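You operate a simulated robot arm through the tools that you are given. There is no shell and no other tool. Be economical: measure what you need, move in short steps, check, and stop when the job is done.

You are at the controls of a simulated robot arm. One attempt, no reset.

## Task
Shut station 3 down for the weekend and slacken its belt.
Fine: cooling air off, then the spout from the green holder to the ledge; isolator off before the tension. The arm is switched off: leave it off.

Only the result counts: the job must be done as asked and must still hold three seconds after the hand-in. Knocking over, shifting, dropping, spilling or breaking anything else fails it.

## Robot
A 6-joint arm with a two-finger gripper, fixed in place. Base frame: the origin is at the foot of the arm, x ahead of it, y to its left, z up. Readings come in cm, degrees, newtons and seconds.
Its first joint turns from -166.0 to 166.0 degrees. Payload 2.45 kg.
The tool frame sits at the grasp point between the pads (the TCP): z along the fingers, y along the line on which they close. The tips reach 2 cm beyond it. Largest opening 14 cm; the body of the gripper starts 16.8 cm behind the TCP.
Orientation is that of the tool frame in the base frame, as a unit quaternion [x, y, z, w]. With the fingers straight down and closing along the base's y, the tool's x points along the base's -x, its y along +y and its z along -z.

## Interface
- The arm moves only by the tool play_rows. Its argument "targets" is a list of rows, each a list of 7 numbers: the shift along the tool's x, y, z in cm, then the turn, a rotation vector about the tool's x, y, z in degrees, then the gripper command, from -1 (shut) to 1 (fully open), values between in proportion. In form: [[dx, dy, dz, wx, wy, wz, claw], ...]. A call has 1 to 20 rows; each row shifts and turns the commanded pose from where the row before left it, along the tool's axes as they then stand. Each row takes 0.2 s and may step no farther than 5 cm and 8.6 degrees from the row before; otherwise, or with a gripper value out of range, the whole call is refused. Where a pose cannot be reached the arm comes as near as it can. A force on the tool above 40 N (or 10 N above the force at the start of the call, whichever is more), or a blocked arm, ends the call early, and 0.2 s more pass. The fingers move at their own pace (about 4.5 cm/s each) and stop on an object; they squeeze with about 26 N. The grip force told is the motor's: it shows also when the fingers shut on nothing. Time passes only in rows, and 0.2 s behind the last, so rows that do not move let the fingers close. The reply holds the time, the measured pose of the TCP, the force on the tool along the base axes, the opening and the grip force, in the units named above and with some noise, with the torque about the TCP (base axes, N m) and any sound that the robot's microphone picked up.
- Cameras (640 x 400 px; columns grow to the right, rows downward): "scene" is fixed at [4.99, -50.13, 139.65]; the picture's right is [0.82, -0.57, 0.00], its down [-0.06, -0.08, -0.99] and it looks along [0.56, 0.82, -0.10] (base axes); focal length 312 px, centre (320, 200). "wrist" rides on the gripper at [7.8, 1.1, -20.9] in the tool frame; the picture's right is [-0.14, 0.99, 0.00], its down [-0.92, -0.13, -0.37] and it looks along [-0.37, -0.05, 0.93] (tool axes); focal length 280 px, centre (320, 200). There is no depth. A picture from a camera that has moved, and an enlarged one, comes with that camera's place and axes in the base frame and with its lens.
- grab_frame(camera): a new picture of that camera. The clock stands still meanwhile.
- enlarge(camera, box): a new picture of the part [left, top, right, bottom] of that camera's present view, enlarged. The clock stands still meanwhile.
- finish_job(): hands the job in; it is judged then, once.

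Go step by step. Nothing tells you positions but the pictures and the camera data: compare them with the known pose of the tool, close in by small moves and look again before you grip or let go. The budget is 120 turns and 76 pictures, counting those below and the enlarged ones. Unless the task says otherwise, let go and move clear before handing in, and close with one line.

The tools are called after ">>>" as a command line: name --pt "numbers of a row" for each row, then --argument value for the rest, lists and objects as JSON in quotes. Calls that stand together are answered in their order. play_rows: Moves the arm, as the interface text tells. Its arguments: {"type":"object","properties":{"targets":{"type":"array"}},"required":["targets"]} The other tools are called the same way: grab_frame (camera) takes a picture; enlarge (camera, box) takes an enlarged picture of a part of a camera's view; finish_job () hands the job in.

At the start:

```text
t: 0.0
tool_pos: [52.78, 20.46, 147.77]
tool_rot: [0.0, 1.0, 0.0, 0.0]
contact_force: [0.1, 0.1, 0.6]
wrist_torque: [0.01, 0.02, 0.01]
opening: 14.02
grip_force: 0.1
```

scene: 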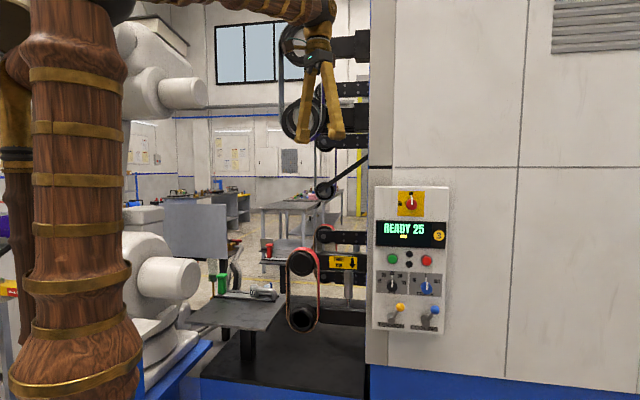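
wrist: 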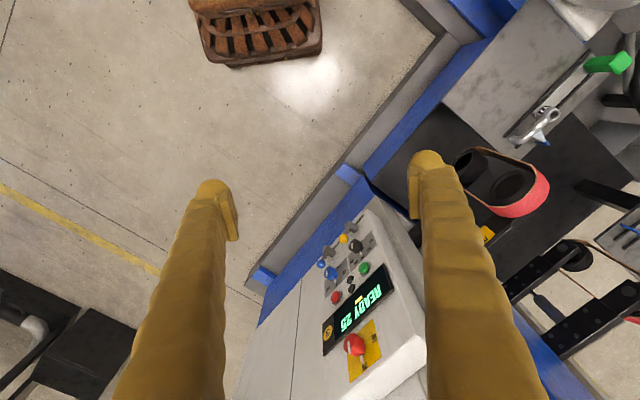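

I see a control panel with an isolator, display, buttons, switches and levers, and a belt grinder with a spout in a holder to its left. I'll look closer at these first.

>>> enlarge --camera "scene" --box '[365, 180, 461, 340]'

>>> enlarge --camera "scene" --box '[180, 210, 380, 335]'

>>> enlarge --camera "wrist" --box '[400, 0, 640, 150]'

>>> enlarge --camera "wrist" --box '[280, 200, 440, 300]'

```text
2.50 times, centred on (413, 260) of scene
camera zoom: at [4.99, -50.13, 139.65], right [0.82, -0.57, 0.0], down [-0.06, -0.08, -0.99], along [0.56, 0.82, -0.1], focal length 781 px, centre (88, 50)
```

zoom: 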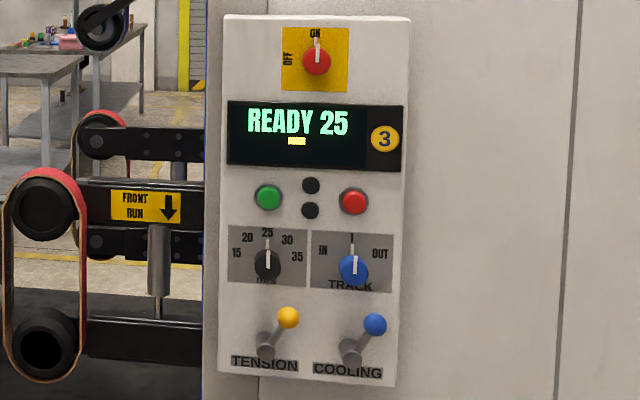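

```text
3.20 times, centred on (280, 272) of scene
camera zoom: at [4.99, -50.13, 139.65], right [0.82, -0.57, 0.0], down [-0.06, -0.08, -0.99], along [0.56, 0.82, -0.1], focal length 1000 px, centre (448, -32)
```

zoom: 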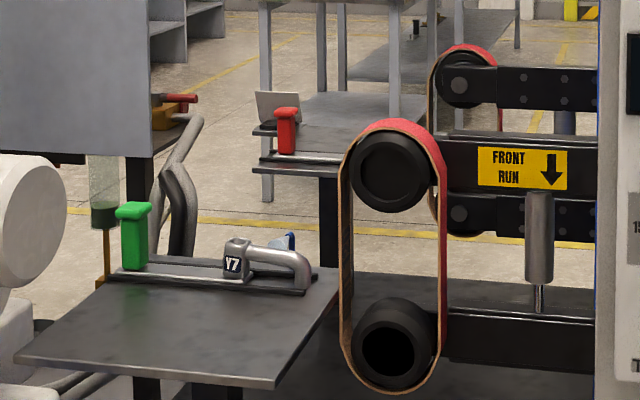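

```text
2.67 times, centred on (520, 75) of wrist
camera zoom: at [44.85, 21.68, 168.69], right [0.14, 0.99, 0.0], down [0.92, -0.13, 0.37], along [0.37, -0.05, -0.93], focal length 748 px, centre (-213, 533)
```

zoom: 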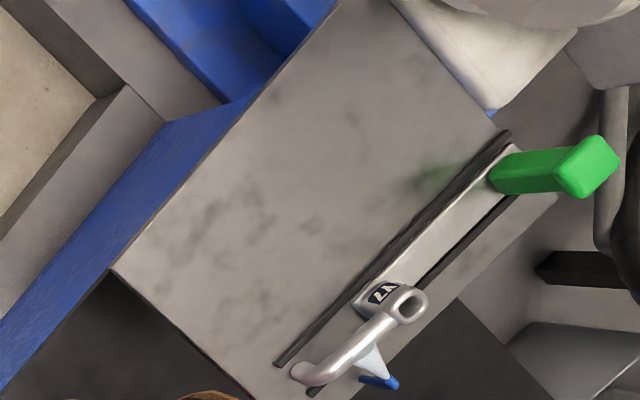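

```text
4.00 times, centred on (360, 250) of wrist
camera zoom: at [44.85, 21.68, 168.69], right [0.14, 0.99, 0.0], down [0.92, -0.13, 0.37], along [0.37, -0.05, -0.93], focal length 1122 px, centre (160, 0)
```

zoom: 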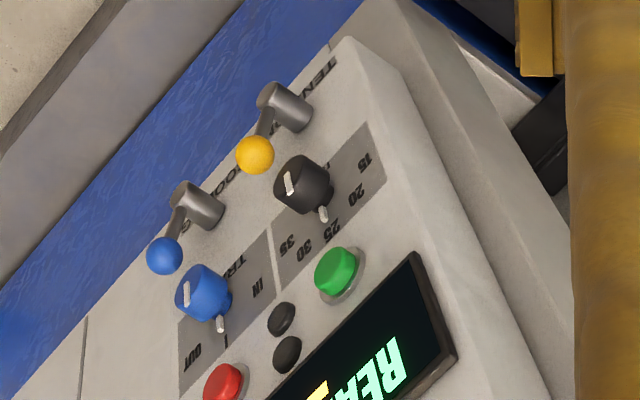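

The panel faces about [-0.7,-0.7]: isolator near [93,22,127], tension ball near [90,23,90], cooling ball near [98,15,90]. I'll turn the wrist camera to face the panel and the table to see the mechanisms.

>>> play_rows --pt "2 0 0 0 0 -7.5 1" --pt "2 0 0 0 0 -7.5 1" --pt "2 0 0 0 0 -7.5 1" --pt "2 0 0 0 0 -7.5 1" --pt "2 0 0 0 0 -7.5 1" --pt "0 0 0 0 0 -7.5 1" --pt "0 0 0 0 0 0 1"

>>> grab_frame --camera "wrist"

>>> enlarge --camera "scene" --box '[365, 260, 461, 340]'

```text
t: 1.6
tool_pos: [43.27, 18.08, 147.71]
tool_rot: [-0.384, 0.923, -0.001, 0.0]
contact_force: [-0.6, -0.1, -0.2]
wrist_torque: [0.01, 0.01, 0.01]
opening: 14.01
grip_force: 0.1
```

```text
69 pictures are left
camera wrist: at [36.86, 13.22, 168.73], right [-0.6, 0.8, 0.0], down [0.74, 0.56, 0.37], along [0.29, 0.22, -0.93], focal length 280 px, centre (320, 200)
```

wrist: 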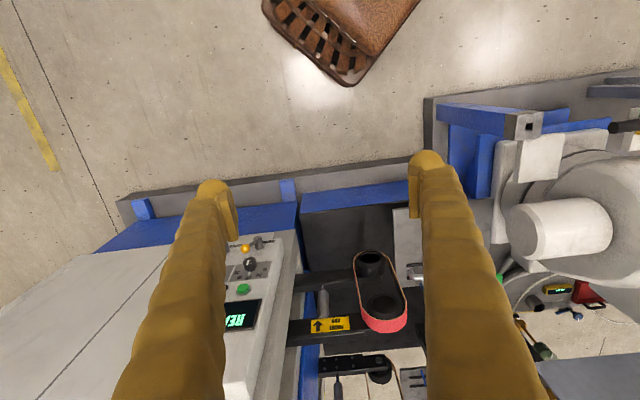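

```text
5.00 times, centred on (413, 300) of scene
camera zoom: at [4.99, -50.13, 139.65], right [0.82, -0.57, 0.0], down [-0.06, -0.08, -0.99], along [0.56, 0.82, -0.1], focal length 1562 px, centre (-145, -300)
```

zoom: 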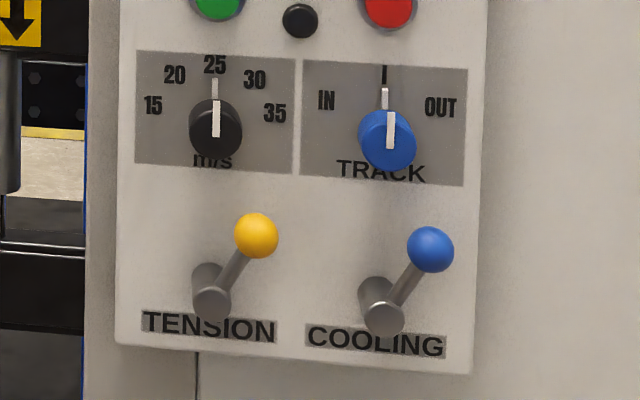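

The levers turn about pins normal to the panel and are now leaning right. Next I'll look at the table and the spout with a more level camera.

>>> play_rows --pt "0 0 0 0 0 -8 1" --pt "0 0 0 0 0 -8 1" --pt "0 0 0 0 0 -8 1" --pt "0 0 0 0 0 -8 1" --pt "0 0 0 0 -8 0 1" --pt "0 0 0 0 -8 0 1" --pt "0 0 0 0 -8 0 1" --pt "0 0 0 0 -8 0 1" --pt "0 0 0 0 0 0 1"

>>> grab_frame --camera "wrist"

```text
t: 3.6
tool_pos: [43.22, 17.93, 147.73]
tool_rot: [-0.599, 0.752, 0.172, 0.216]
contact_force: [0.7, -1.0, 0.2]
wrist_torque: [0.02, -0.01, 0.01]
opening: 14.0
grip_force: 0.1
```

```text
67 pictures are left
camera wrist: at [38.14, 1.04, 161.37], right [-0.94, 0.34, 0.07], down [0.25, 0.54, 0.8], along [0.23, 0.77, -0.59], focal length 280 px, centre (320, 200)
```

wrist: 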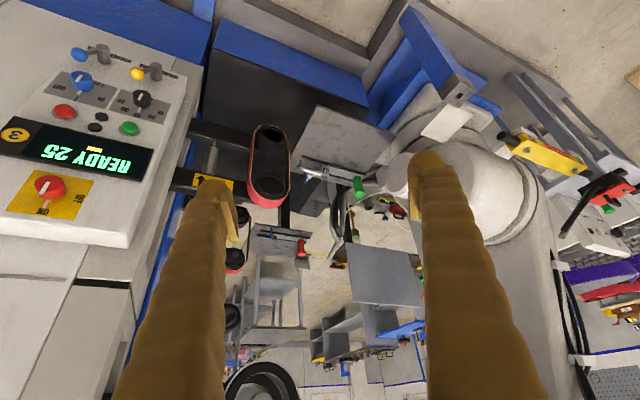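

The table lies between the fingers in this view, so I'll enlarge it.

>>> enlarge --camera "wrist" --box '[290, 100, 418, 220]'

>>> enlarge --camera "wrist" --box '[10, 30, 202, 150]'

>>> enlarge --camera "wrist" --box '[220, 180, 340, 270]'

```text
3.33 times, centred on (354, 160) of wrist
camera zoom: at [38.14, 1.04, 161.37], right [-0.94, 0.34, 0.07], down [0.25, 0.54, 0.8], along [0.23, 0.77, -0.59], focal length 935 px, centre (207, 333)
```

zoom: 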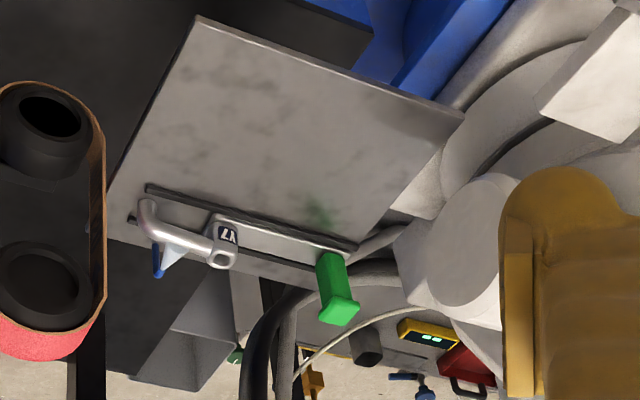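

```text
3.33 times, centred on (106, 90) of wrist
camera zoom: at [38.14, 1.04, 161.37], right [-0.94, 0.34, 0.07], down [0.25, 0.54, 0.8], along [0.23, 0.77, -0.59], focal length 935 px, centre (1033, 567)
```

zoom: 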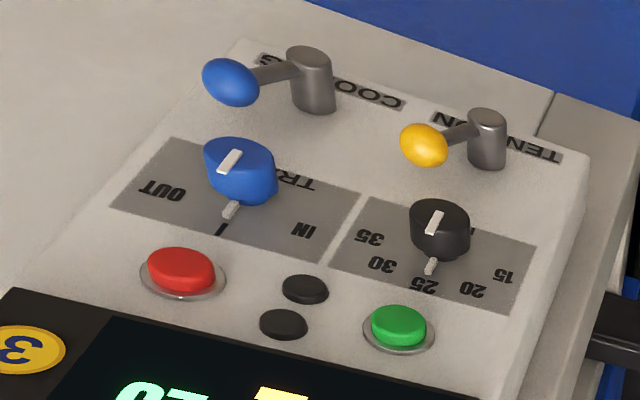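

```text
4.44 times, centred on (280, 225) of wrist
camera zoom: at [38.14, 1.04, 161.37], right [-0.94, 0.34, 0.07], down [0.25, 0.54, 0.8], along [0.23, 0.77, -0.59], focal length 1246 px, centre (498, 89)
```

zoom: 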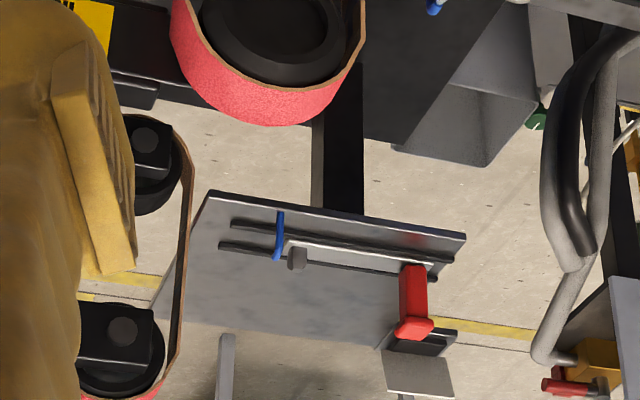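

I see the Y7 spout lying along a railed tray on the near table with a green stop at its end; there is a red twin behind. I'll move closer for a better look at where the ledge is.

>>> play_rows --pt "-1.94 -0.3 4.17 0 0 0 1" --pt "-1.94 -0.3 4.17 0 0 0 1" --pt "-1.94 -0.3 4.17 0 0 0 1" --pt "-1.94 -0.3 4.17 0 0 0 1" --pt "-1.94 -0.3 4.17 0 0 0 1" --pt "-1.94 -0.3 4.17 0 0 0 1" --pt "0 0 0 0 0 0 1"

>>> grab_frame --camera "wrist"

>>> grab_frame --camera "scene"

```text
t: 5.2
tool_pos: [50.26, 40.2, 132.7]
tool_rot: [-0.599, 0.752, 0.171, 0.217]
contact_force: [0.8, 0.0, -0.5]
wrist_torque: [0.03, -0.01, -0.01]
opening: 14.02
grip_force: 0.1
```

```text
63 pictures are left
camera wrist: at [45.11, 23.14, 146.37], right [-0.94, 0.34, 0.07], down [0.26, 0.54, 0.8], along [0.23, 0.77, -0.59], focal length 280 px, centre (320, 200)
```

wrist: 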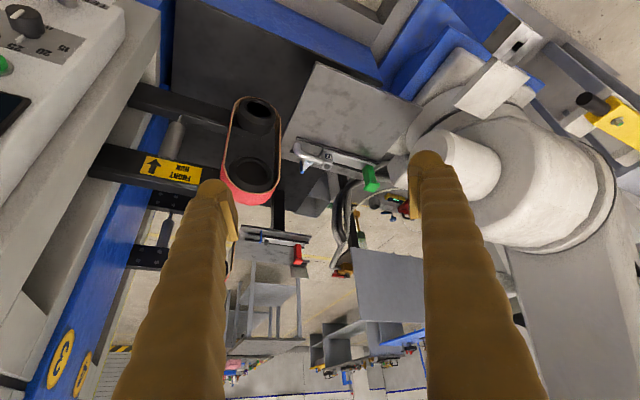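

```text
62 pictures are left
```

scene: 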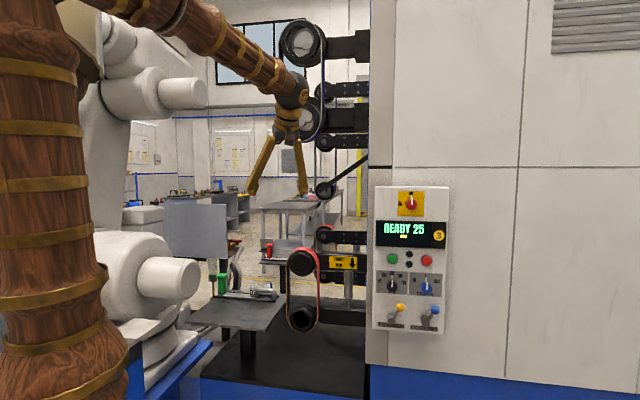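

>>> enlarge --camera "wrist" --box '[280, 120, 408, 200]'

>>> enlarge --camera "wrist" --box '[225, 190, 385, 290]'

>>> enlarge --camera "scene" --box '[200, 260, 290, 335]'

```text
5.00 times, centred on (344, 160) of wrist
camera zoom: at [45.11, 23.14, 146.37], right [-0.94, 0.34, 0.07], down [0.26, 0.54, 0.8], along [0.23, 0.77, -0.59], focal length 1402 px, centre (200, 400)
```

zoom: 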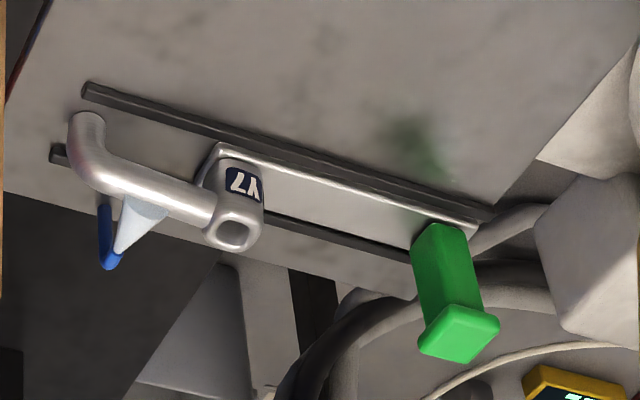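

```text
4.00 times, centred on (305, 240) of wrist
camera zoom: at [45.11, 23.14, 146.37], right [-0.94, 0.34, 0.07], down [0.26, 0.54, 0.8], along [0.23, 0.77, -0.59], focal length 1122 px, centre (380, 40)
```

zoom: 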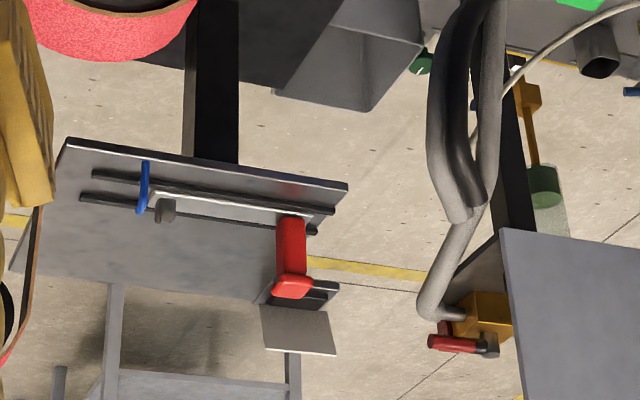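

```text
5.33 times, centred on (245, 298) of scene
camera zoom: at [4.99, -50.13, 139.65], right [0.82, -0.57, 0.0], down [-0.06, -0.08, -0.99], along [0.56, 0.82, -0.1], focal length 1666 px, centre (720, -320)
```

zoom: 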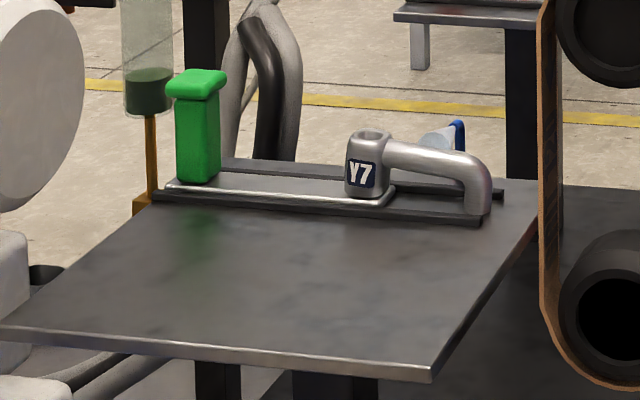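

The spout Y7 sits upright on a peg of the green-handled sled, ring top near [62,90,83]. The ledge is not yet clear, so I'll look at more parts.

>>> enlarge --camera "scene" --box '[100, 310, 400, 400]'

>>> enlarge --camera "wrist" --box '[400, 0, 640, 200]'

>>> enlarge --camera "wrist" --box '[0, 60, 280, 400]'

```text
2.13 times, centred on (250, 355) of scene
camera zoom: at [4.99, -50.13, 139.65], right [0.82, -0.57, 0.0], down [-0.06, -0.08, -0.99], along [0.56, 0.82, -0.1], focal length 666 px, centre (469, -131)
```

zoom: 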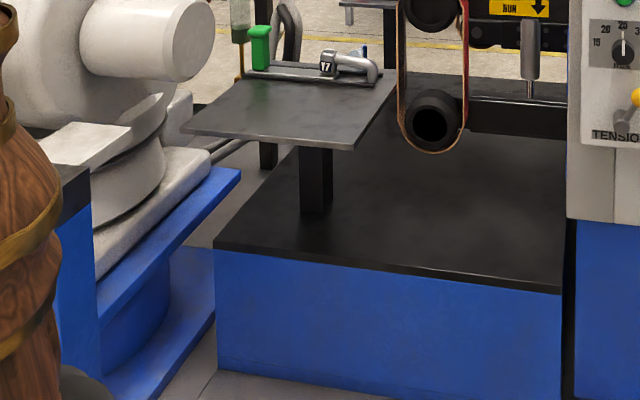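

```text
2.00 times, centred on (520, 100) of wrist
camera zoom: at [45.11, 23.14, 146.37], right [-0.94, 0.34, 0.07], down [0.26, 0.54, 0.8], along [0.23, 0.77, -0.59], focal length 561 px, centre (-80, 400)
```

zoom: 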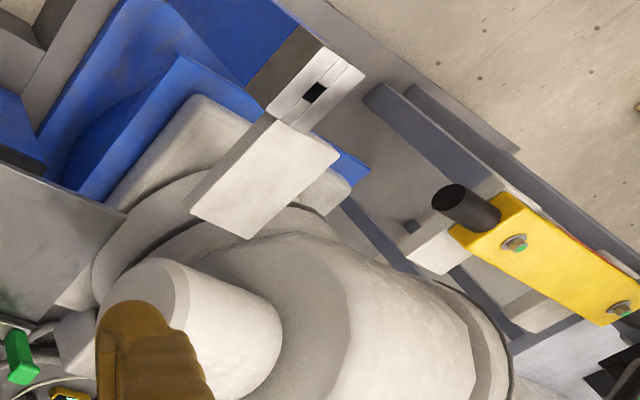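

```text
1.18 times, centred on (140, 230) of wrist
camera zoom: at [45.11, 23.14, 146.37], right [-0.94, 0.34, 0.07], down [0.26, 0.54, 0.8], along [0.23, 0.77, -0.59], focal length 330 px, centre (532, 165)
```

zoom: 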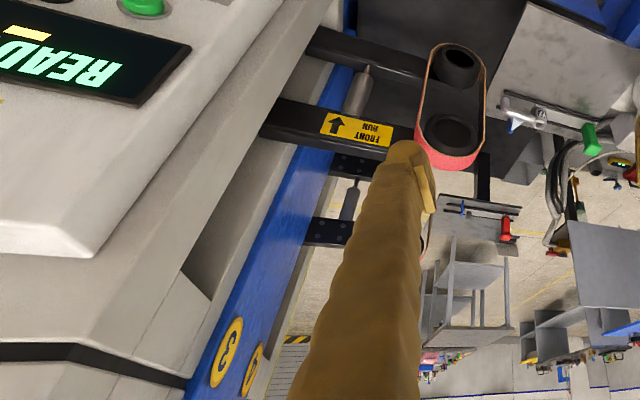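

A flat white slab stands near [12,79,82] by the white robot's foot; it may be the ledge. I'll swing the camera toward it.

>>> play_rows --pt "0 0 0 -4.24 0 -6.8 1" --pt "0 0 0 -4.24 0 -6.8 1" --pt "0 0 0 -4.24 0 -6.8 1" --pt "0 0 0 -4.24 0 -6.8 1" --pt "0 0 0 -4.24 0 -6.8 1" --pt "0 0 0 0 0 0 1"

>>> grab_frame --camera "wrist"

```text
t: 6.6
tool_pos: [50.3, 40.15, 132.59]
tool_rot: [0.82, -0.501, -0.235, -0.144]
contact_force: [0.0, -0.6, 0.3]
wrist_torque: [-0.01, -0.02, 0.03]
opening: 14.0
grip_force: 0.1
```

```text
55 pictures are left
camera wrist: at [57.27, 23.89, 146.37], right [-0.93, -0.35, 0.07], down [-0.15, 0.58, 0.8], along [-0.32, 0.74, -0.59], focal length 280 px, centre (320, 200)
```

wrist: 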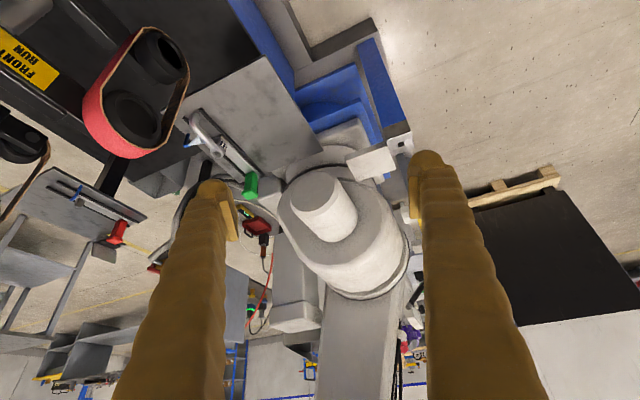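

That slab looks like part of the white robot's base. I'll back off and look the other way, along and right of the cabinet.

>>> play_rows --pt "1.2 1.5 -3.7 0 0 0 1" --pt "1.2 1.5 -3.7 0 0 0 1" --pt "1.2 1.5 -3.7 0 0 0 1" --pt "1.2 1.5 -3.7 0 0 0 1" --pt "1.2 1.5 -3.7 0 0 0 1" --pt "1.2 1.5 -3.7 0 0 0 1" --pt "0 0 0 4.24 0 6.8 1" --pt "0 0 0 4.24 0 6.8 1" --pt "0 0 0 4.24 0 6.8 1" --pt "0 0 0 4.24 0 6.8 1" --pt "0 0 0 4.24 0 6.8 1" --pt "0 0 0 4.24 0 6.8 1" --pt "0 0 0 4.24 0 6.8 1" --pt "0 0 0 4.24 0 6.8 1" --pt "0 0 0 4.24 0 6.8 1" --pt "0 0 0 4.24 0 6.8 1" --pt "0 0 0 4.24 0 6.8 1" --pt "0 0 0 4.24 0 6.8 1" --pt "0 0 0 0 0 0 1"

>>> grab_frame --camera "wrist"

```text
t: 10.6
tool_pos: [50.3, 20.06, 147.79]
tool_rot: [-0.173, 0.946, 0.049, 0.271]
contact_force: [0.6, -0.4, 0.4]
wrist_torque: [0.02, 0.04, -0.01]
opening: 14.0
grip_force: 0.1
```

```text
54 pictures are left
camera wrist: at [33.32, 14.85, 161.32], right [-0.24, 0.97, 0.07], down [0.59, 0.09, 0.8], along [0.77, 0.24, -0.59], focal length 280 px, centre (320, 200)
```

wrist: 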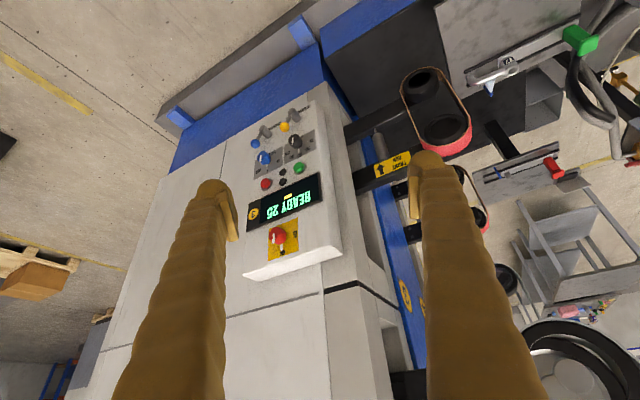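

No ledge here yet. I'll turn further right to view the rest of the reachable surroundings.

>>> play_rows --pt "0 0 0 4.24 0 6.8 1" --pt "0 0 0 4.24 0 6.8 1" --pt "0 0 0 4.24 0 6.8 1" --pt "0 0 0 4.24 0 6.8 1" --pt "0 0 0 4.24 0 6.8 1" --pt "0 0 0 4.24 0 6.8 1" --pt "0 0 0 4.24 0 6.8 1" --pt "0 0 0 4.24 0 6.8 1" --pt "0 0 0 4.24 0 6.8 1" --pt "0 0 0 4.24 0 6.8 1" --pt "0 0 0 0 0 0 1"

>>> grab_frame --camera "wrist"

```text
t: 13.0
tool_pos: [50.37, 20.18, 147.6]
tool_rot: [0.475, 0.836, -0.135, 0.239]
contact_force: [0.3, -0.2, 0.4]
wrist_torque: [0.01, 0.01, -0.01]
opening: 13.99
grip_force: 0.1
```

```text
53 pictures are left
camera wrist: at [42.17, 35.93, 161.4], right [0.91, 0.41, 0.07], down [0.19, -0.57, 0.8], along [0.37, -0.71, -0.6], focal length 280 px, centre (320, 200)
```

wrist: 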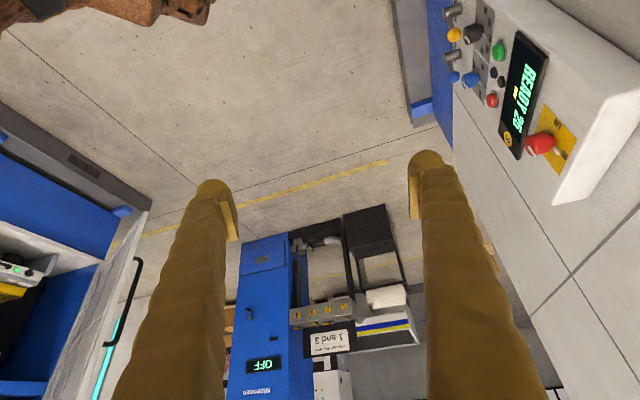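

There's a cabinet showing "OFF" with a sign reading something like "1 and 3". I'll read it.

>>> enlarge --camera "wrist" --box '[225, 200, 425, 400]'

>>> enlarge --camera "wrist" --box '[0, 80, 220, 400]'

```text
2.00 times, centred on (325, 300) of wrist
camera zoom: at [42.17, 35.93, 161.4], right [0.91, 0.41, 0.07], down [0.19, -0.57, 0.8], along [0.37, -0.71, -0.6], focal length 561 px, centre (310, 0)
```

zoom: 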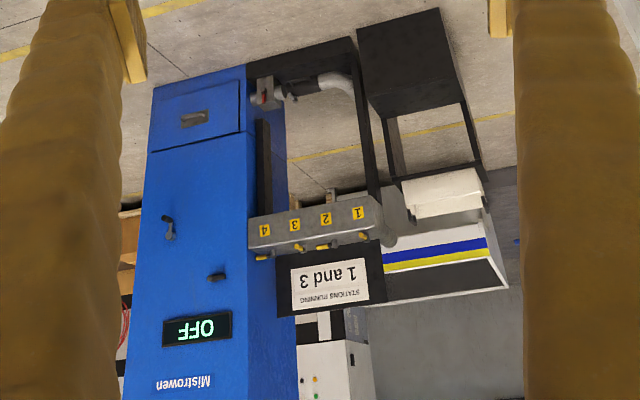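

```text
1.25 times, centred on (110, 240) of wrist
camera zoom: at [42.17, 35.93, 161.4], right [0.91, 0.41, 0.07], down [0.19, -0.57, 0.8], along [0.37, -0.71, -0.6], focal length 350 px, centre (582, 150)
```

zoom: 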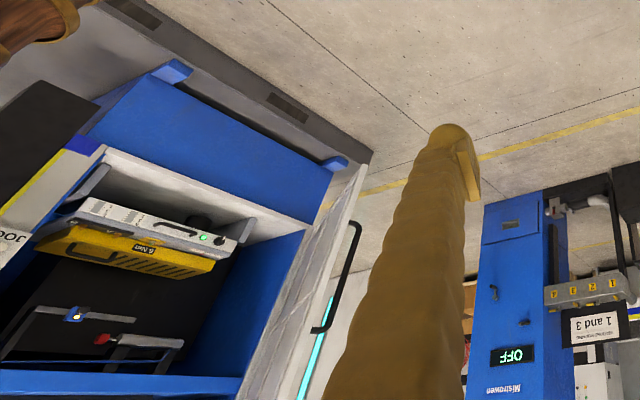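

>>> play_rows --pt "0 0 0 4.24 0 6.8 1" --pt "0 0 0 4.24 0 6.8 1" --pt "0 0 0 4.24 0 6.8 1" --pt "0 0 0 4.24 0 6.8 1" --pt "0 0 0 4.24 0 6.8 1" --pt "0 0 0 4.24 0 6.8 1" --pt "0 0 0 4.24 0 6.8 1" --pt "0 0 0 0 0 0 1"

>>> grab_frame --camera "wrist"

```text
t: 14.8
tool_pos: [50.85, 17.49, 140.49]
tool_rot: [0.813, 0.516, -0.227, 0.148]
contact_force: [0.6, 0.4, 1.1]
wrist_torque: [0.02, 0.01, -0.04]
opening: 14.02
grip_force: 0.1
out of reach, approached as far as the arm can: row 5, 6, 7
```

```text
50 pictures are left
camera wrist: at [59.3, 33.07, 154.37], right [0.85, -0.53, 0.08], down [-0.37, -0.48, 0.79], along [-0.38, -0.7, -0.6], focal length 280 px, centre (320, 200)
```

wrist: 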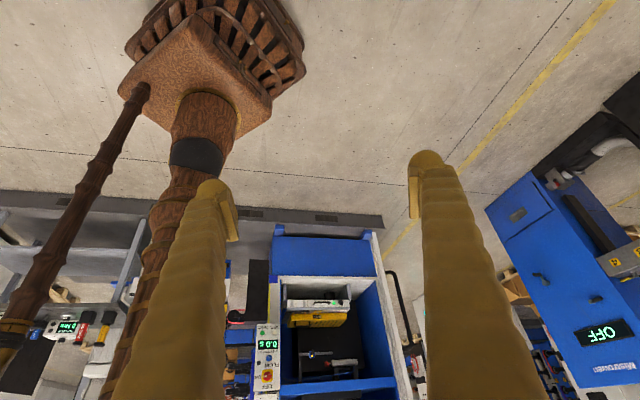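

Those are other machines, out of reach. The spout Y7 looks like a workpiece on the holder peg, and the table plate beside it is probably the ledge; first comes the cooling lever. I'll turn back to face the panel.

>>> play_rows --pt "0 0 0 -4.28 0 -6.84 -1" --pt "0 0 0 -4.28 0 -6.84 -1" --pt "0 0 0 -4.28 0 -6.84 -1" --pt "0 0 0 -4.28 0 -6.84 -1" --pt "0 0 0 -4.28 0 -6.84 -1" --pt "0 0 0 -4.28 0 -6.84 -1" --pt "0 0 0 -4.28 0 -6.84 -1" --pt "0 0 0 -4.28 0 -6.84 -1" --pt "0 0 0 -4.28 0 -6.84 -1" --pt "0 0 0 -4.28 0 -6.84 -1" --pt "0 0 0 -4.28 0 -6.84 -1" --pt "0 0 0 -4.28 0 -6.84 -1" --pt "0 0 0 -4.28 0 -6.84 -1" --pt "0 0 0 -4.28 0 -6.84 -1" --pt "0 0 0 -4.28 0 -6.84 -1" --pt "0 0 0 -4.28 0 -6.84 -1" --pt "0 0 0 -4.28 0 -6.84 -1" --pt "0 0 0 -4.28 0 -6.84 -1" --pt "0 0 0 -4.28 0 -6.84 -1" --pt "0 0 0 -4.28 0 -6.84 -1"

```text
t: 19.0
tool_pos: [50.93, 17.69, 140.59]
tool_rot: [-0.376, 0.884, 0.109, 0.257]
contact_force: [-0.3, 0.0, 0.3]
wrist_torque: [0.0, 0.0, -0.05]
opening: 0.0
grip_force: 26.0
```

>>> play_rows --pt "1.325 -3.37 3.17 0 0 0 -1" --pt "1.325 -3.37 3.17 0 0 0 -1" --pt "1.325 -3.37 3.17 0 0 0 -1" --pt "1.325 -3.37 3.17 0 0 0 -1" --pt "1.325 -3.37 3.17 0 0 0 -1" --pt "1.325 -3.37 3.17 0 0 0 -1" --pt "1.325 -3.37 3.17 0 0 0 -1" --pt "1.325 -3.37 3.17 0 0 0 -1" --pt "1.325 -3.37 3.17 0 0 0 -1" --pt "1.325 -3.37 3.17 0 0 0 -1" --pt "1.325 -3.37 3.17 0 0 0 -1" --pt "1.325 -3.37 3.17 0 0 0 -1" --pt "0 0 0 0 -7.2 0 -1" --pt "0 0 0 0 -7.2 0 -1" --pt "0 0 0 0 -7.2 0 -1" --pt "0 0 0 0 -7.2 0 -1" --pt "0 0 0 0 -7.2 0 -1" --pt "0 0 0 0 -7.2 0 -1" --pt "0 0 0 0 -7.2 0 -1" --pt "0 0 0 0 -7.2 0 -1"

>>> grab_frame --camera "wrist"

>>> grab_frame --camera "scene"

```text
t: 23.2
tool_pos: [84.9, -5.58, 99.86]
tool_rot: [-0.276, 0.652, 0.276, 0.65]
contact_force: [0.4, 0.0, 0.9]
wrist_torque: [-0.02, 0.0, -0.03]
opening: 0.03
grip_force: 26.4
```

```text
49 pictures are left
camera wrist: at [69.48, -19.8, 92.21], right [-0.71, 0.69, 0.14], down [-0.16, -0.35, 0.92], along [0.68, 0.63, 0.36], focal length 280 px, centre (320, 200)
```

wrist: 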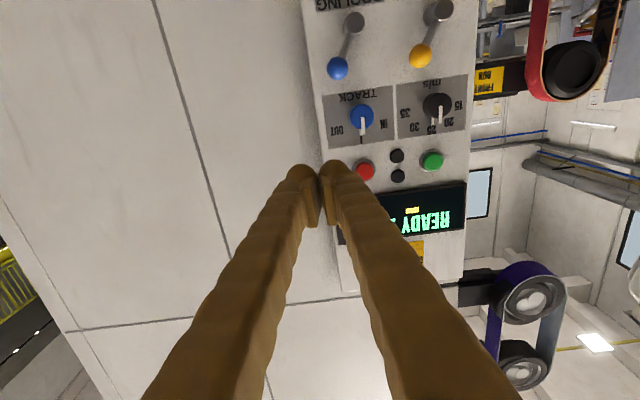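

```text
48 pictures are left
```

scene: 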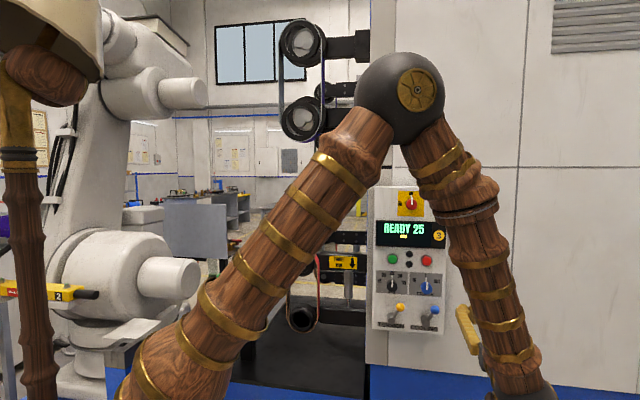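

The tool is now level and facing the panel, with the ball's place confirmed at about [98.5,14.5,89.8]. I'll go down and in, just right of the ball.

>>> play_rows --pt "2.45 0 3.5 0 0 0 -1" --pt "2.45 0 3.5 0 0 0 -1" --pt "2.45 0 3.5 0 0 0 -1" --pt "2.45 0 3.5 0 0 0 -1" --pt "0 0 2 0 0 0 -1" --pt "0 0 0 0 0 0 -1"

>>> grab_frame --camera "wrist"

>>> enlarge --camera "scene" --box '[365, 260, 525, 360]'

```text
t: 24.6
tool_pos: [95.92, 5.94, 89.98]
tool_rot: [-0.276, 0.652, 0.276, 0.65]
contact_force: [-0.1, -0.1, -0.3]
wrist_torque: [-0.01, -0.01, 0.0]
opening: 0.0
grip_force: 25.9
```

```text
47 pictures are left
camera wrist: at [80.54, -8.32, 82.36], right [-0.71, 0.69, 0.14], down [-0.16, -0.35, 0.92], along [0.68, 0.63, 0.36], focal length 280 px, centre (320, 200)
```

wrist: 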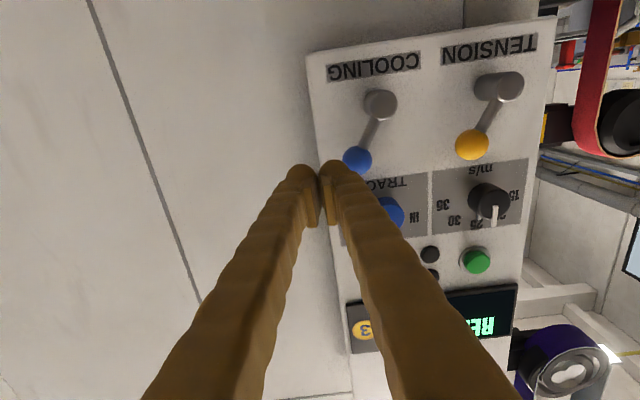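

```text
4.00 times, centred on (445, 310) of scene
camera zoom: at [4.99, -50.13, 139.65], right [0.82, -0.57, 0.0], down [-0.06, -0.08, -0.99], along [0.56, 0.82, -0.1], focal length 1250 px, centre (-180, -240)
```

zoom: 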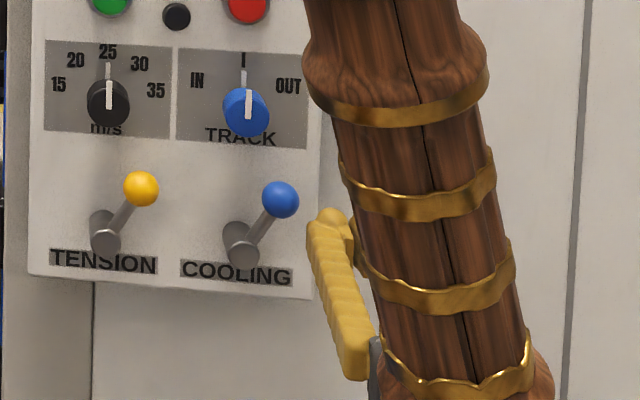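

Aligned: ball height matches and I'm 4 cm to its right. I'll go in beside it and push left.

>>> play_rows --pt "0 0 2.3 0 0 0 -1" --pt "0 0 2.3 0 0 0 -1" --pt "0 0 2.2 0 0 0 -1" --pt "0 0 0 0 0 0 -1" --pt "0 1 0 0 0 0 -1" --pt "0 1 0 0 0 0 -1"

>>> grab_frame --camera "wrist"

```text
t: 26.0
tool_pos: [99.23, 12.14, 90.0]
tool_rot: [-0.277, 0.653, 0.276, 0.649]
contact_force: [1.2, -0.7, 0.1]
wrist_torque: [0.02, -0.01, -0.03]
opening: 0.0
grip_force: 26.0
```

```text
45 pictures are left
camera wrist: at [83.83, -2.03, 82.32], right [-0.71, 0.69, 0.14], down [-0.16, -0.35, 0.92], along [0.68, 0.64, 0.36], focal length 280 px, centre (320, 200)
```

wrist: 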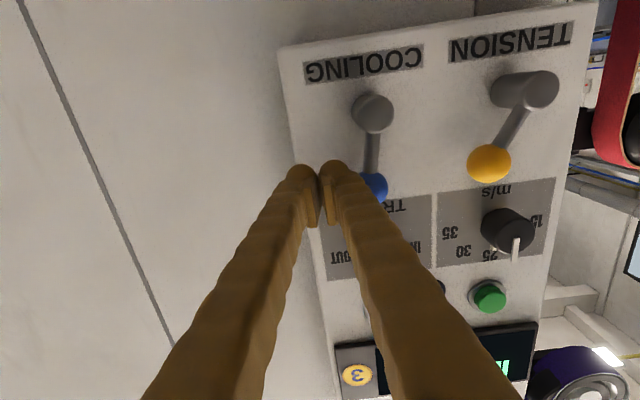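

Contact made and the lever is already moving with light force. I'll continue pushing left.

>>> play_rows --pt "0 1 0 0 0 0 -1" --pt "0 1 0 0 0 0 -1" --pt "0 1 0 0 0 0 -1" --pt "0 1 0 0 0 0 -1"

>>> grab_frame --camera "wrist"

```text
t: 27.0
tool_pos: [96.39, 14.93, 89.9]
tool_rot: [-0.277, 0.652, 0.276, 0.65]
contact_force: [9.2, -6.1, -1.5]
wrist_torque: [-0.05, -0.02, -0.18]
opening: 0.0
grip_force: 25.9
```

```text
44 pictures are left
camera wrist: at [80.96, 0.71, 82.25], right [-0.71, 0.69, 0.14], down [-0.16, -0.35, 0.92], along [0.68, 0.63, 0.36], focal length 280 px, centre (320, 200)
```

wrist: 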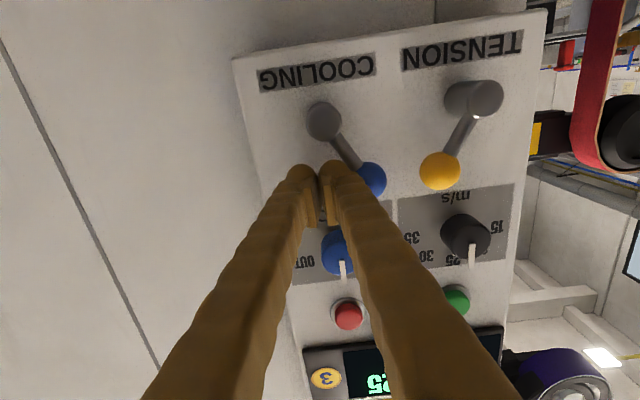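

The force rose to 11 N with the lever leaning left, which suggests the stop. I'll back off a little and check the lever and the nozzle.

>>> play_rows --pt "0 0.4 0 0 0 0 -1" --pt "0 0 0 0 0 0 -1" --pt "0 -2 0 0 0 0 -1" --pt "0 -2 0 0 0 0 -1" --pt "0 0 -3 0 0 0 -1" --pt "0 0 -4 0 0 0 -1" --pt "0 0 -4 0 0 0 -1"

>>> enlarge --camera "scene" --box '[185, 180, 505, 380]'

>>> grab_frame --camera "wrist"

```text
t: 27.5
tool_pos: [96.28, 14.91, 89.92]
tool_rot: [-0.275, 0.653, 0.274, 0.65]
contact_force: [9.1, -7.9, -1.0]
wrist_torque: [-0.04, 0.0, -0.14]
opening: 0.01
grip_force: 26.0
stopped in row 2: the force on the tool passed its limit at 43 N (the readings are from after the stop); the commanded pose is now the measured one
```

```text
2.00 times, centred on (345, 280) of scene
camera zoom: at [4.99, -50.13, 139.65], right [0.82, -0.57, 0.0], down [-0.06, -0.08, -0.99], along [0.56, 0.82, -0.1], focal length 625 px, centre (270, 40)
```

zoom: 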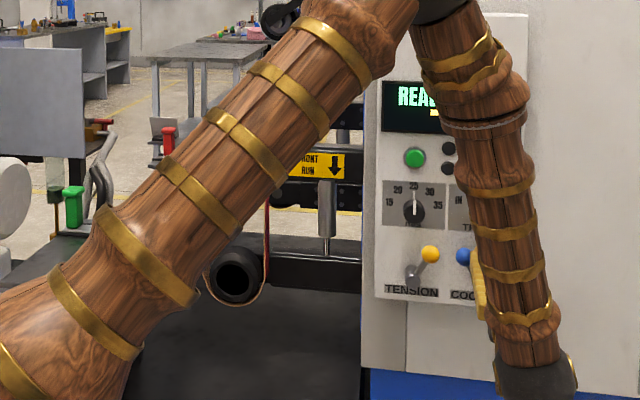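

```text
42 pictures are left
camera wrist: at [80.82, 0.78, 82.26], right [-0.71, 0.69, 0.14], down [-0.16, -0.35, 0.92], along [0.69, 0.63, 0.36], focal length 280 px, centre (320, 200)
```

wrist: 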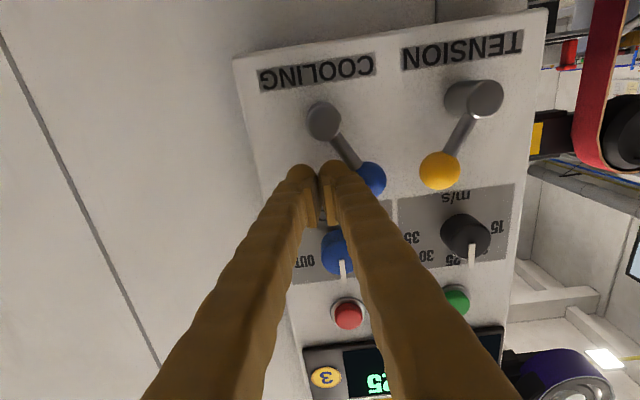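

The cooling lever sits against its left stop. I'll retreat, raise, tilt the tool down and then go look at the table.

>>> play_rows --pt "0 -1 0 0 0 0 -1" --pt "0 -1 -1 0 0 0 -1" --pt "0 0 -4.5 0 0 0 -1" --pt "0 0 -4.5 0 0 0 -1" --pt "0 0 -4.5 0 0 0 -1" --pt "0 0 -4.5 0 0 0 -1" --pt "-4.8 0 0 0 0 0 -1" --pt "-4.8 0 0 0 0 0 -1" --pt "-4.8 0 0 0 0 0 -1" --pt "-4.8 0 0 0 0 0 -1" --pt "-4.8 0 0 0 0 0 -1" --pt "-4.8 0 0 0 0 0 -1" --pt "-4.8 0 0 0 0 0 -1" --pt "0 0 0 0 7.2 0 -1" --pt "0 0 0 0 7.2 0 -1" --pt "0 0 0 0 7.2 0 -1" --pt "0 0 0 0 7.2 0 -1" --pt "0 0 0 0 7.2 0 -1" --pt "0 0 0 0 7.2 0 -1" --pt "0 0 0 0 7.2 0 -1"

>>> enlarge --camera "scene" --box '[200, 200, 460, 350]'

```text
t: 31.7
tool_pos: [84.44, 0.16, 123.62]
tool_rot: [-0.366, 0.868, 0.131, 0.31]
contact_force: [0.0, -0.7, 0.0]
wrist_torque: [-0.02, -0.01, -0.03]
opening: 0.01
grip_force: 25.8
```

```text
2.46 times, centred on (330, 275) of scene
camera zoom: at [4.99, -50.13, 139.65], right [0.82, -0.57, 0.0], down [-0.06, -0.08, -0.99], along [0.56, 0.82, -0.1], focal length 769 px, centre (295, 15)
```

zoom: 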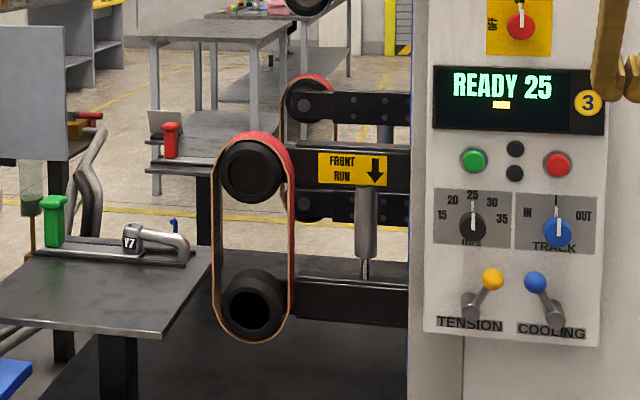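

The air jet at the nozzle is gone: cooling is off. Now I move over toward the table for the spout, then roll the hand 90° so that it closes across the pipe.

>>> play_rows --pt "-0.88 4.34 1.376 0 0 0 -1" --pt "-0.88 4.34 1.376 0 0 0 -1" --pt "-0.88 4.34 1.376 0 0 0 -1" --pt "-0.88 4.34 1.376 0 0 0 -1" --pt "-0.88 4.34 1.376 0 0 0 -1" --pt "-0.88 4.34 1.376 0 0 0 -1" --pt "-0.88 4.34 1.376 0 0 0 -1" --pt "-0.88 4.34 1.376 0 0 0 -1" --pt "-0.88 4.34 1.376 0 0 0 -1" --pt "-0.88 4.34 1.376 0 0 0 -1" --pt "-0.88 4.34 1.376 0 0 0 -1" --pt "-0.88 4.34 1.376 0 0 0 -1" --pt "-0.88 4.34 1.376 0 0 0 -1" --pt "-0.88 4.34 1.376 0 0 0 -1" --pt "-0.88 4.34 1.376 0 0 0 -1" --pt "-0.88 4.34 1.376 0 0 0 -1" --pt "-0.88 4.34 1.376 0 0 0 -1" --pt "0 0 0 0 0 0 -1"

>>> grab_frame --camera "wrist"

```text
t: 35.5
tool_pos: [50.65, 70.27, 114.22]
tool_rot: [-0.363, 0.871, 0.128, 0.307]
contact_force: [0.1, -0.3, -0.5]
wrist_torque: [0.02, -0.01, 0.0]
opening: 0.0
grip_force: 25.8
```

```text
40 pictures are left
camera wrist: at [36.36, 57.51, 125.63], right [-0.63, 0.77, 0.08], down [0.43, 0.26, 0.87], along [0.65, 0.58, -0.49], focal length 280 px, centre (320, 200)
```

wrist: 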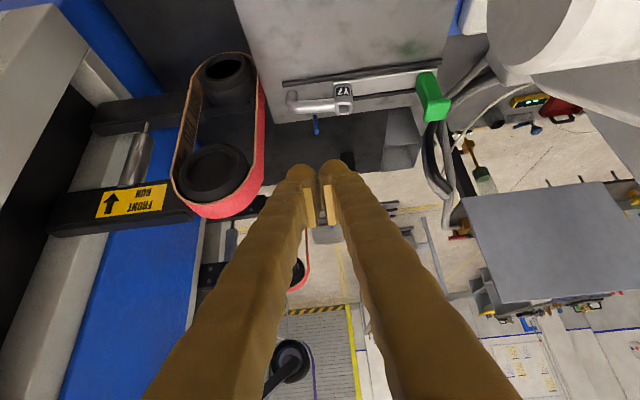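

>>> enlarge --camera "wrist" --box '[230, 60, 470, 210]'

```text
2.67 times, centred on (350, 135) of wrist
camera zoom: at [36.36, 57.51, 125.63], right [-0.63, 0.77, 0.08], down [0.43, 0.26, 0.87], along [0.65, 0.58, -0.49], focal length 748 px, centre (240, 373)
```

zoom: 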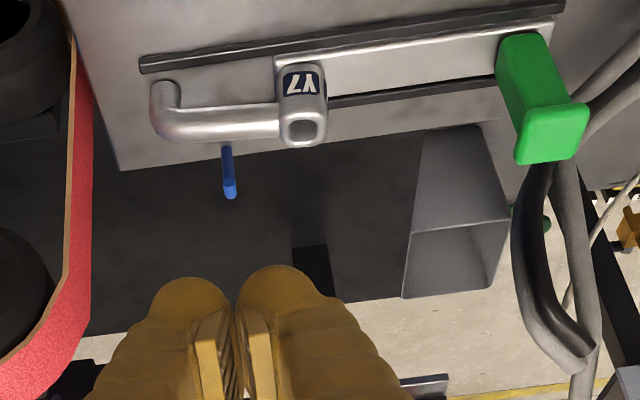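

The air nozzle is only a small blue stub on the back edge. The table plate is the only ledge-like place. I'll turn to cross the pipe (which runs at about -55°), tilt 30°, and open to about 6.5 cm.

>>> play_rows --pt "0 0 0 0 4.4 0 -0.05" --pt "0 0 0 0 4.4 0 -0.05" --pt "0 0 0 2.58 0 4.46 -0.05" --pt "0 0 0 2.58 0 4.46 -0.05" --pt "0 0 0 0 0 -8.2 -0.05" --pt "0 0 0 0 0 -8.2 -0.05" --pt "0 0 0 0 0 -8.2 -0.05" --pt "0 0 0 0 0 -8.2 -0.05" --pt "0 0 0 0 0 -8.2 -0.05" --pt "0 0 0 0 0 -8.2 -0.05" --pt "0 0 0 0 0 -8.2 -0.05" --pt "0 0 0 0 0 -8.2 -0.05" --pt "0 0 0 0 0 -8.2 -0.05" --pt "0 0 0 0 0 -8.2 -0.05" --pt "0 0 0 0 0 -8 -0.05" --pt "0 0 0 0 0 0 -0.05"

>>> grab_frame --camera "wrist"

>>> grab_frame --camera "scene"

```text
t: 38.9
tool_pos: [50.29, 70.49, 114.69]
tool_rot: [0.857, -0.443, 0.121, -0.234]
contact_force: [-0.1, -0.1, 0.3]
wrist_torque: [0.03, -0.02, 0.02]
opening: 6.64
grip_force: 0.1
```

```text
38 pictures are left
camera wrist: at [45.41, 57.4, 132.28], right [-0.78, -0.38, -0.5], down [-0.59, 0.71, 0.38], along [0.21, 0.6, -0.78], focal length 280 px, centre (320, 200)
```

wrist: 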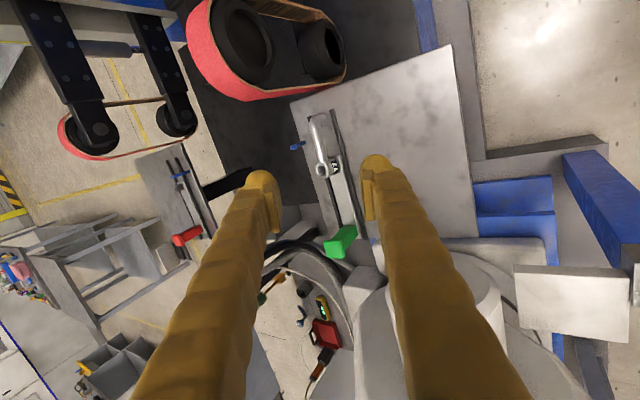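

```text
37 pictures are left
```

scene: 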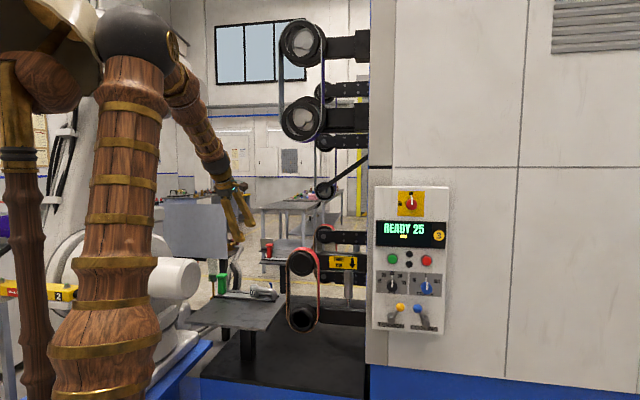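

>>> enlarge --camera "wrist" --box '[270, 90, 398, 170]'

>>> enlarge --camera "scene" --box '[214, 270, 294, 320]'

```text
5.00 times, centred on (334, 130) of wrist
camera zoom: at [45.41, 57.4, 132.28], right [-0.78, -0.38, -0.5], down [-0.59, 0.71, 0.38], along [0.21, 0.6, -0.78], focal length 1402 px, centre (250, 550)
```

zoom: 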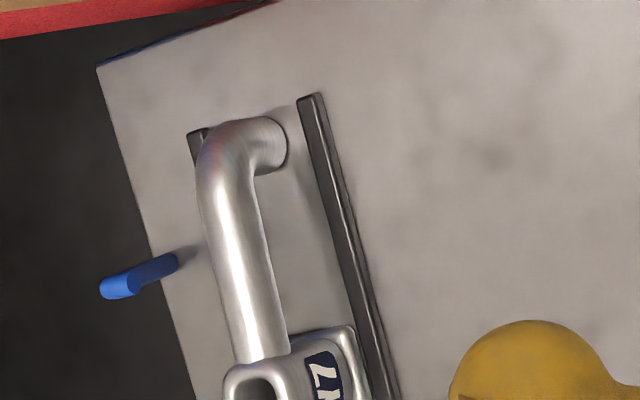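

```text
8.00 times, centred on (254, 295) of scene
camera zoom: at [4.99, -50.13, 139.65], right [0.82, -0.57, 0.0], down [-0.06, -0.08, -0.99], along [0.56, 0.82, -0.1], focal length 2500 px, centre (848, -560)
```

zoom: 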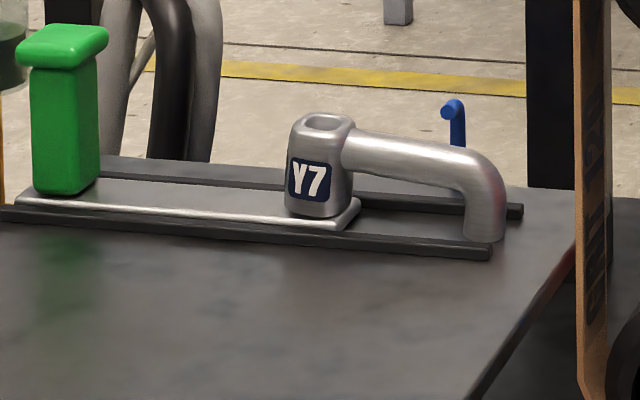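

Pipe mid is at about [65.2,84.8,81.5], running at -49°, 2.1 cm thick. I'll correct the yaw, narrow the opening and go to a point 14 cm short of the grip.

>>> play_rows --pt "0 0 0 0 -3.05 -5.17 -0.31" --pt "-0.18 -0.18 4.78 0 0 0 -0.31" --pt "-0.18 -0.18 4.78 0 0 0 -0.31" --pt "-0.18 -0.18 4.78 0 0 0 -0.31" --pt "-0.18 -0.18 4.78 0 0 0 -0.31" --pt "-0.18 -0.18 4.78 0 0 0 -0.31" --pt "0 0 0 0 0 0 -0.31"

>>> grab_frame --camera "wrist"

>>> enlarge --camera "scene" --box '[200, 240, 312, 310]'

```text
t: 40.5
tool_pos: [59.28, 79.81, 94.76]
tool_rot: [0.879, -0.397, 0.108, -0.24]
contact_force: [0.3, -0.1, -0.4]
wrist_torque: [0.01, -0.01, -0.05]
opening: 4.84
grip_force: 0.1
```

```text
34 pictures are left
camera wrist: at [55.8, 66.28, 112.26], right [-0.73, -0.46, -0.5], down [-0.67, 0.64, 0.38], along [0.15, 0.62, -0.77], focal length 280 px, centre (320, 200)
```

wrist: 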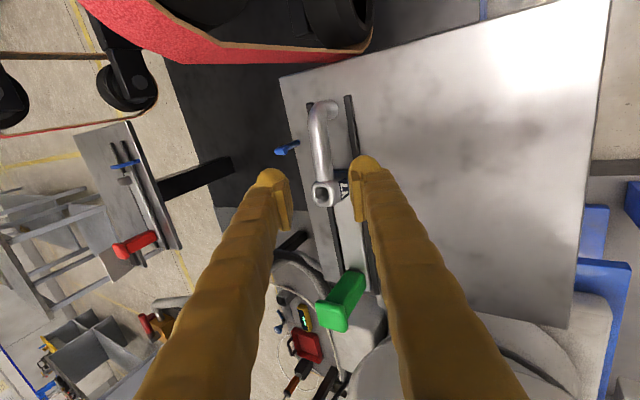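

```text
5.71 times, centred on (256, 275) of scene
camera zoom: at [4.99, -50.13, 139.65], right [0.82, -0.57, 0.0], down [-0.06, -0.08, -0.99], along [0.56, 0.82, -0.1], focal length 1785 px, centre (686, -229)
```

zoom: 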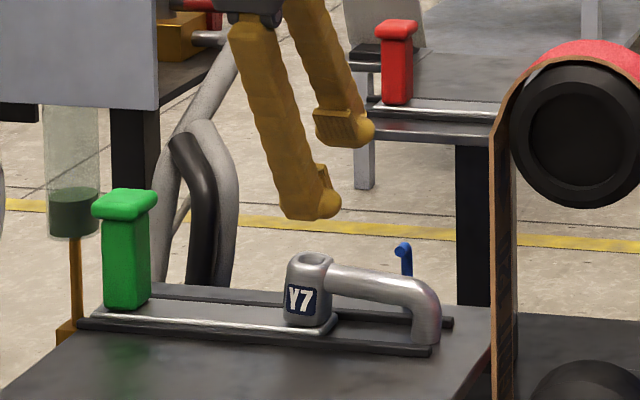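

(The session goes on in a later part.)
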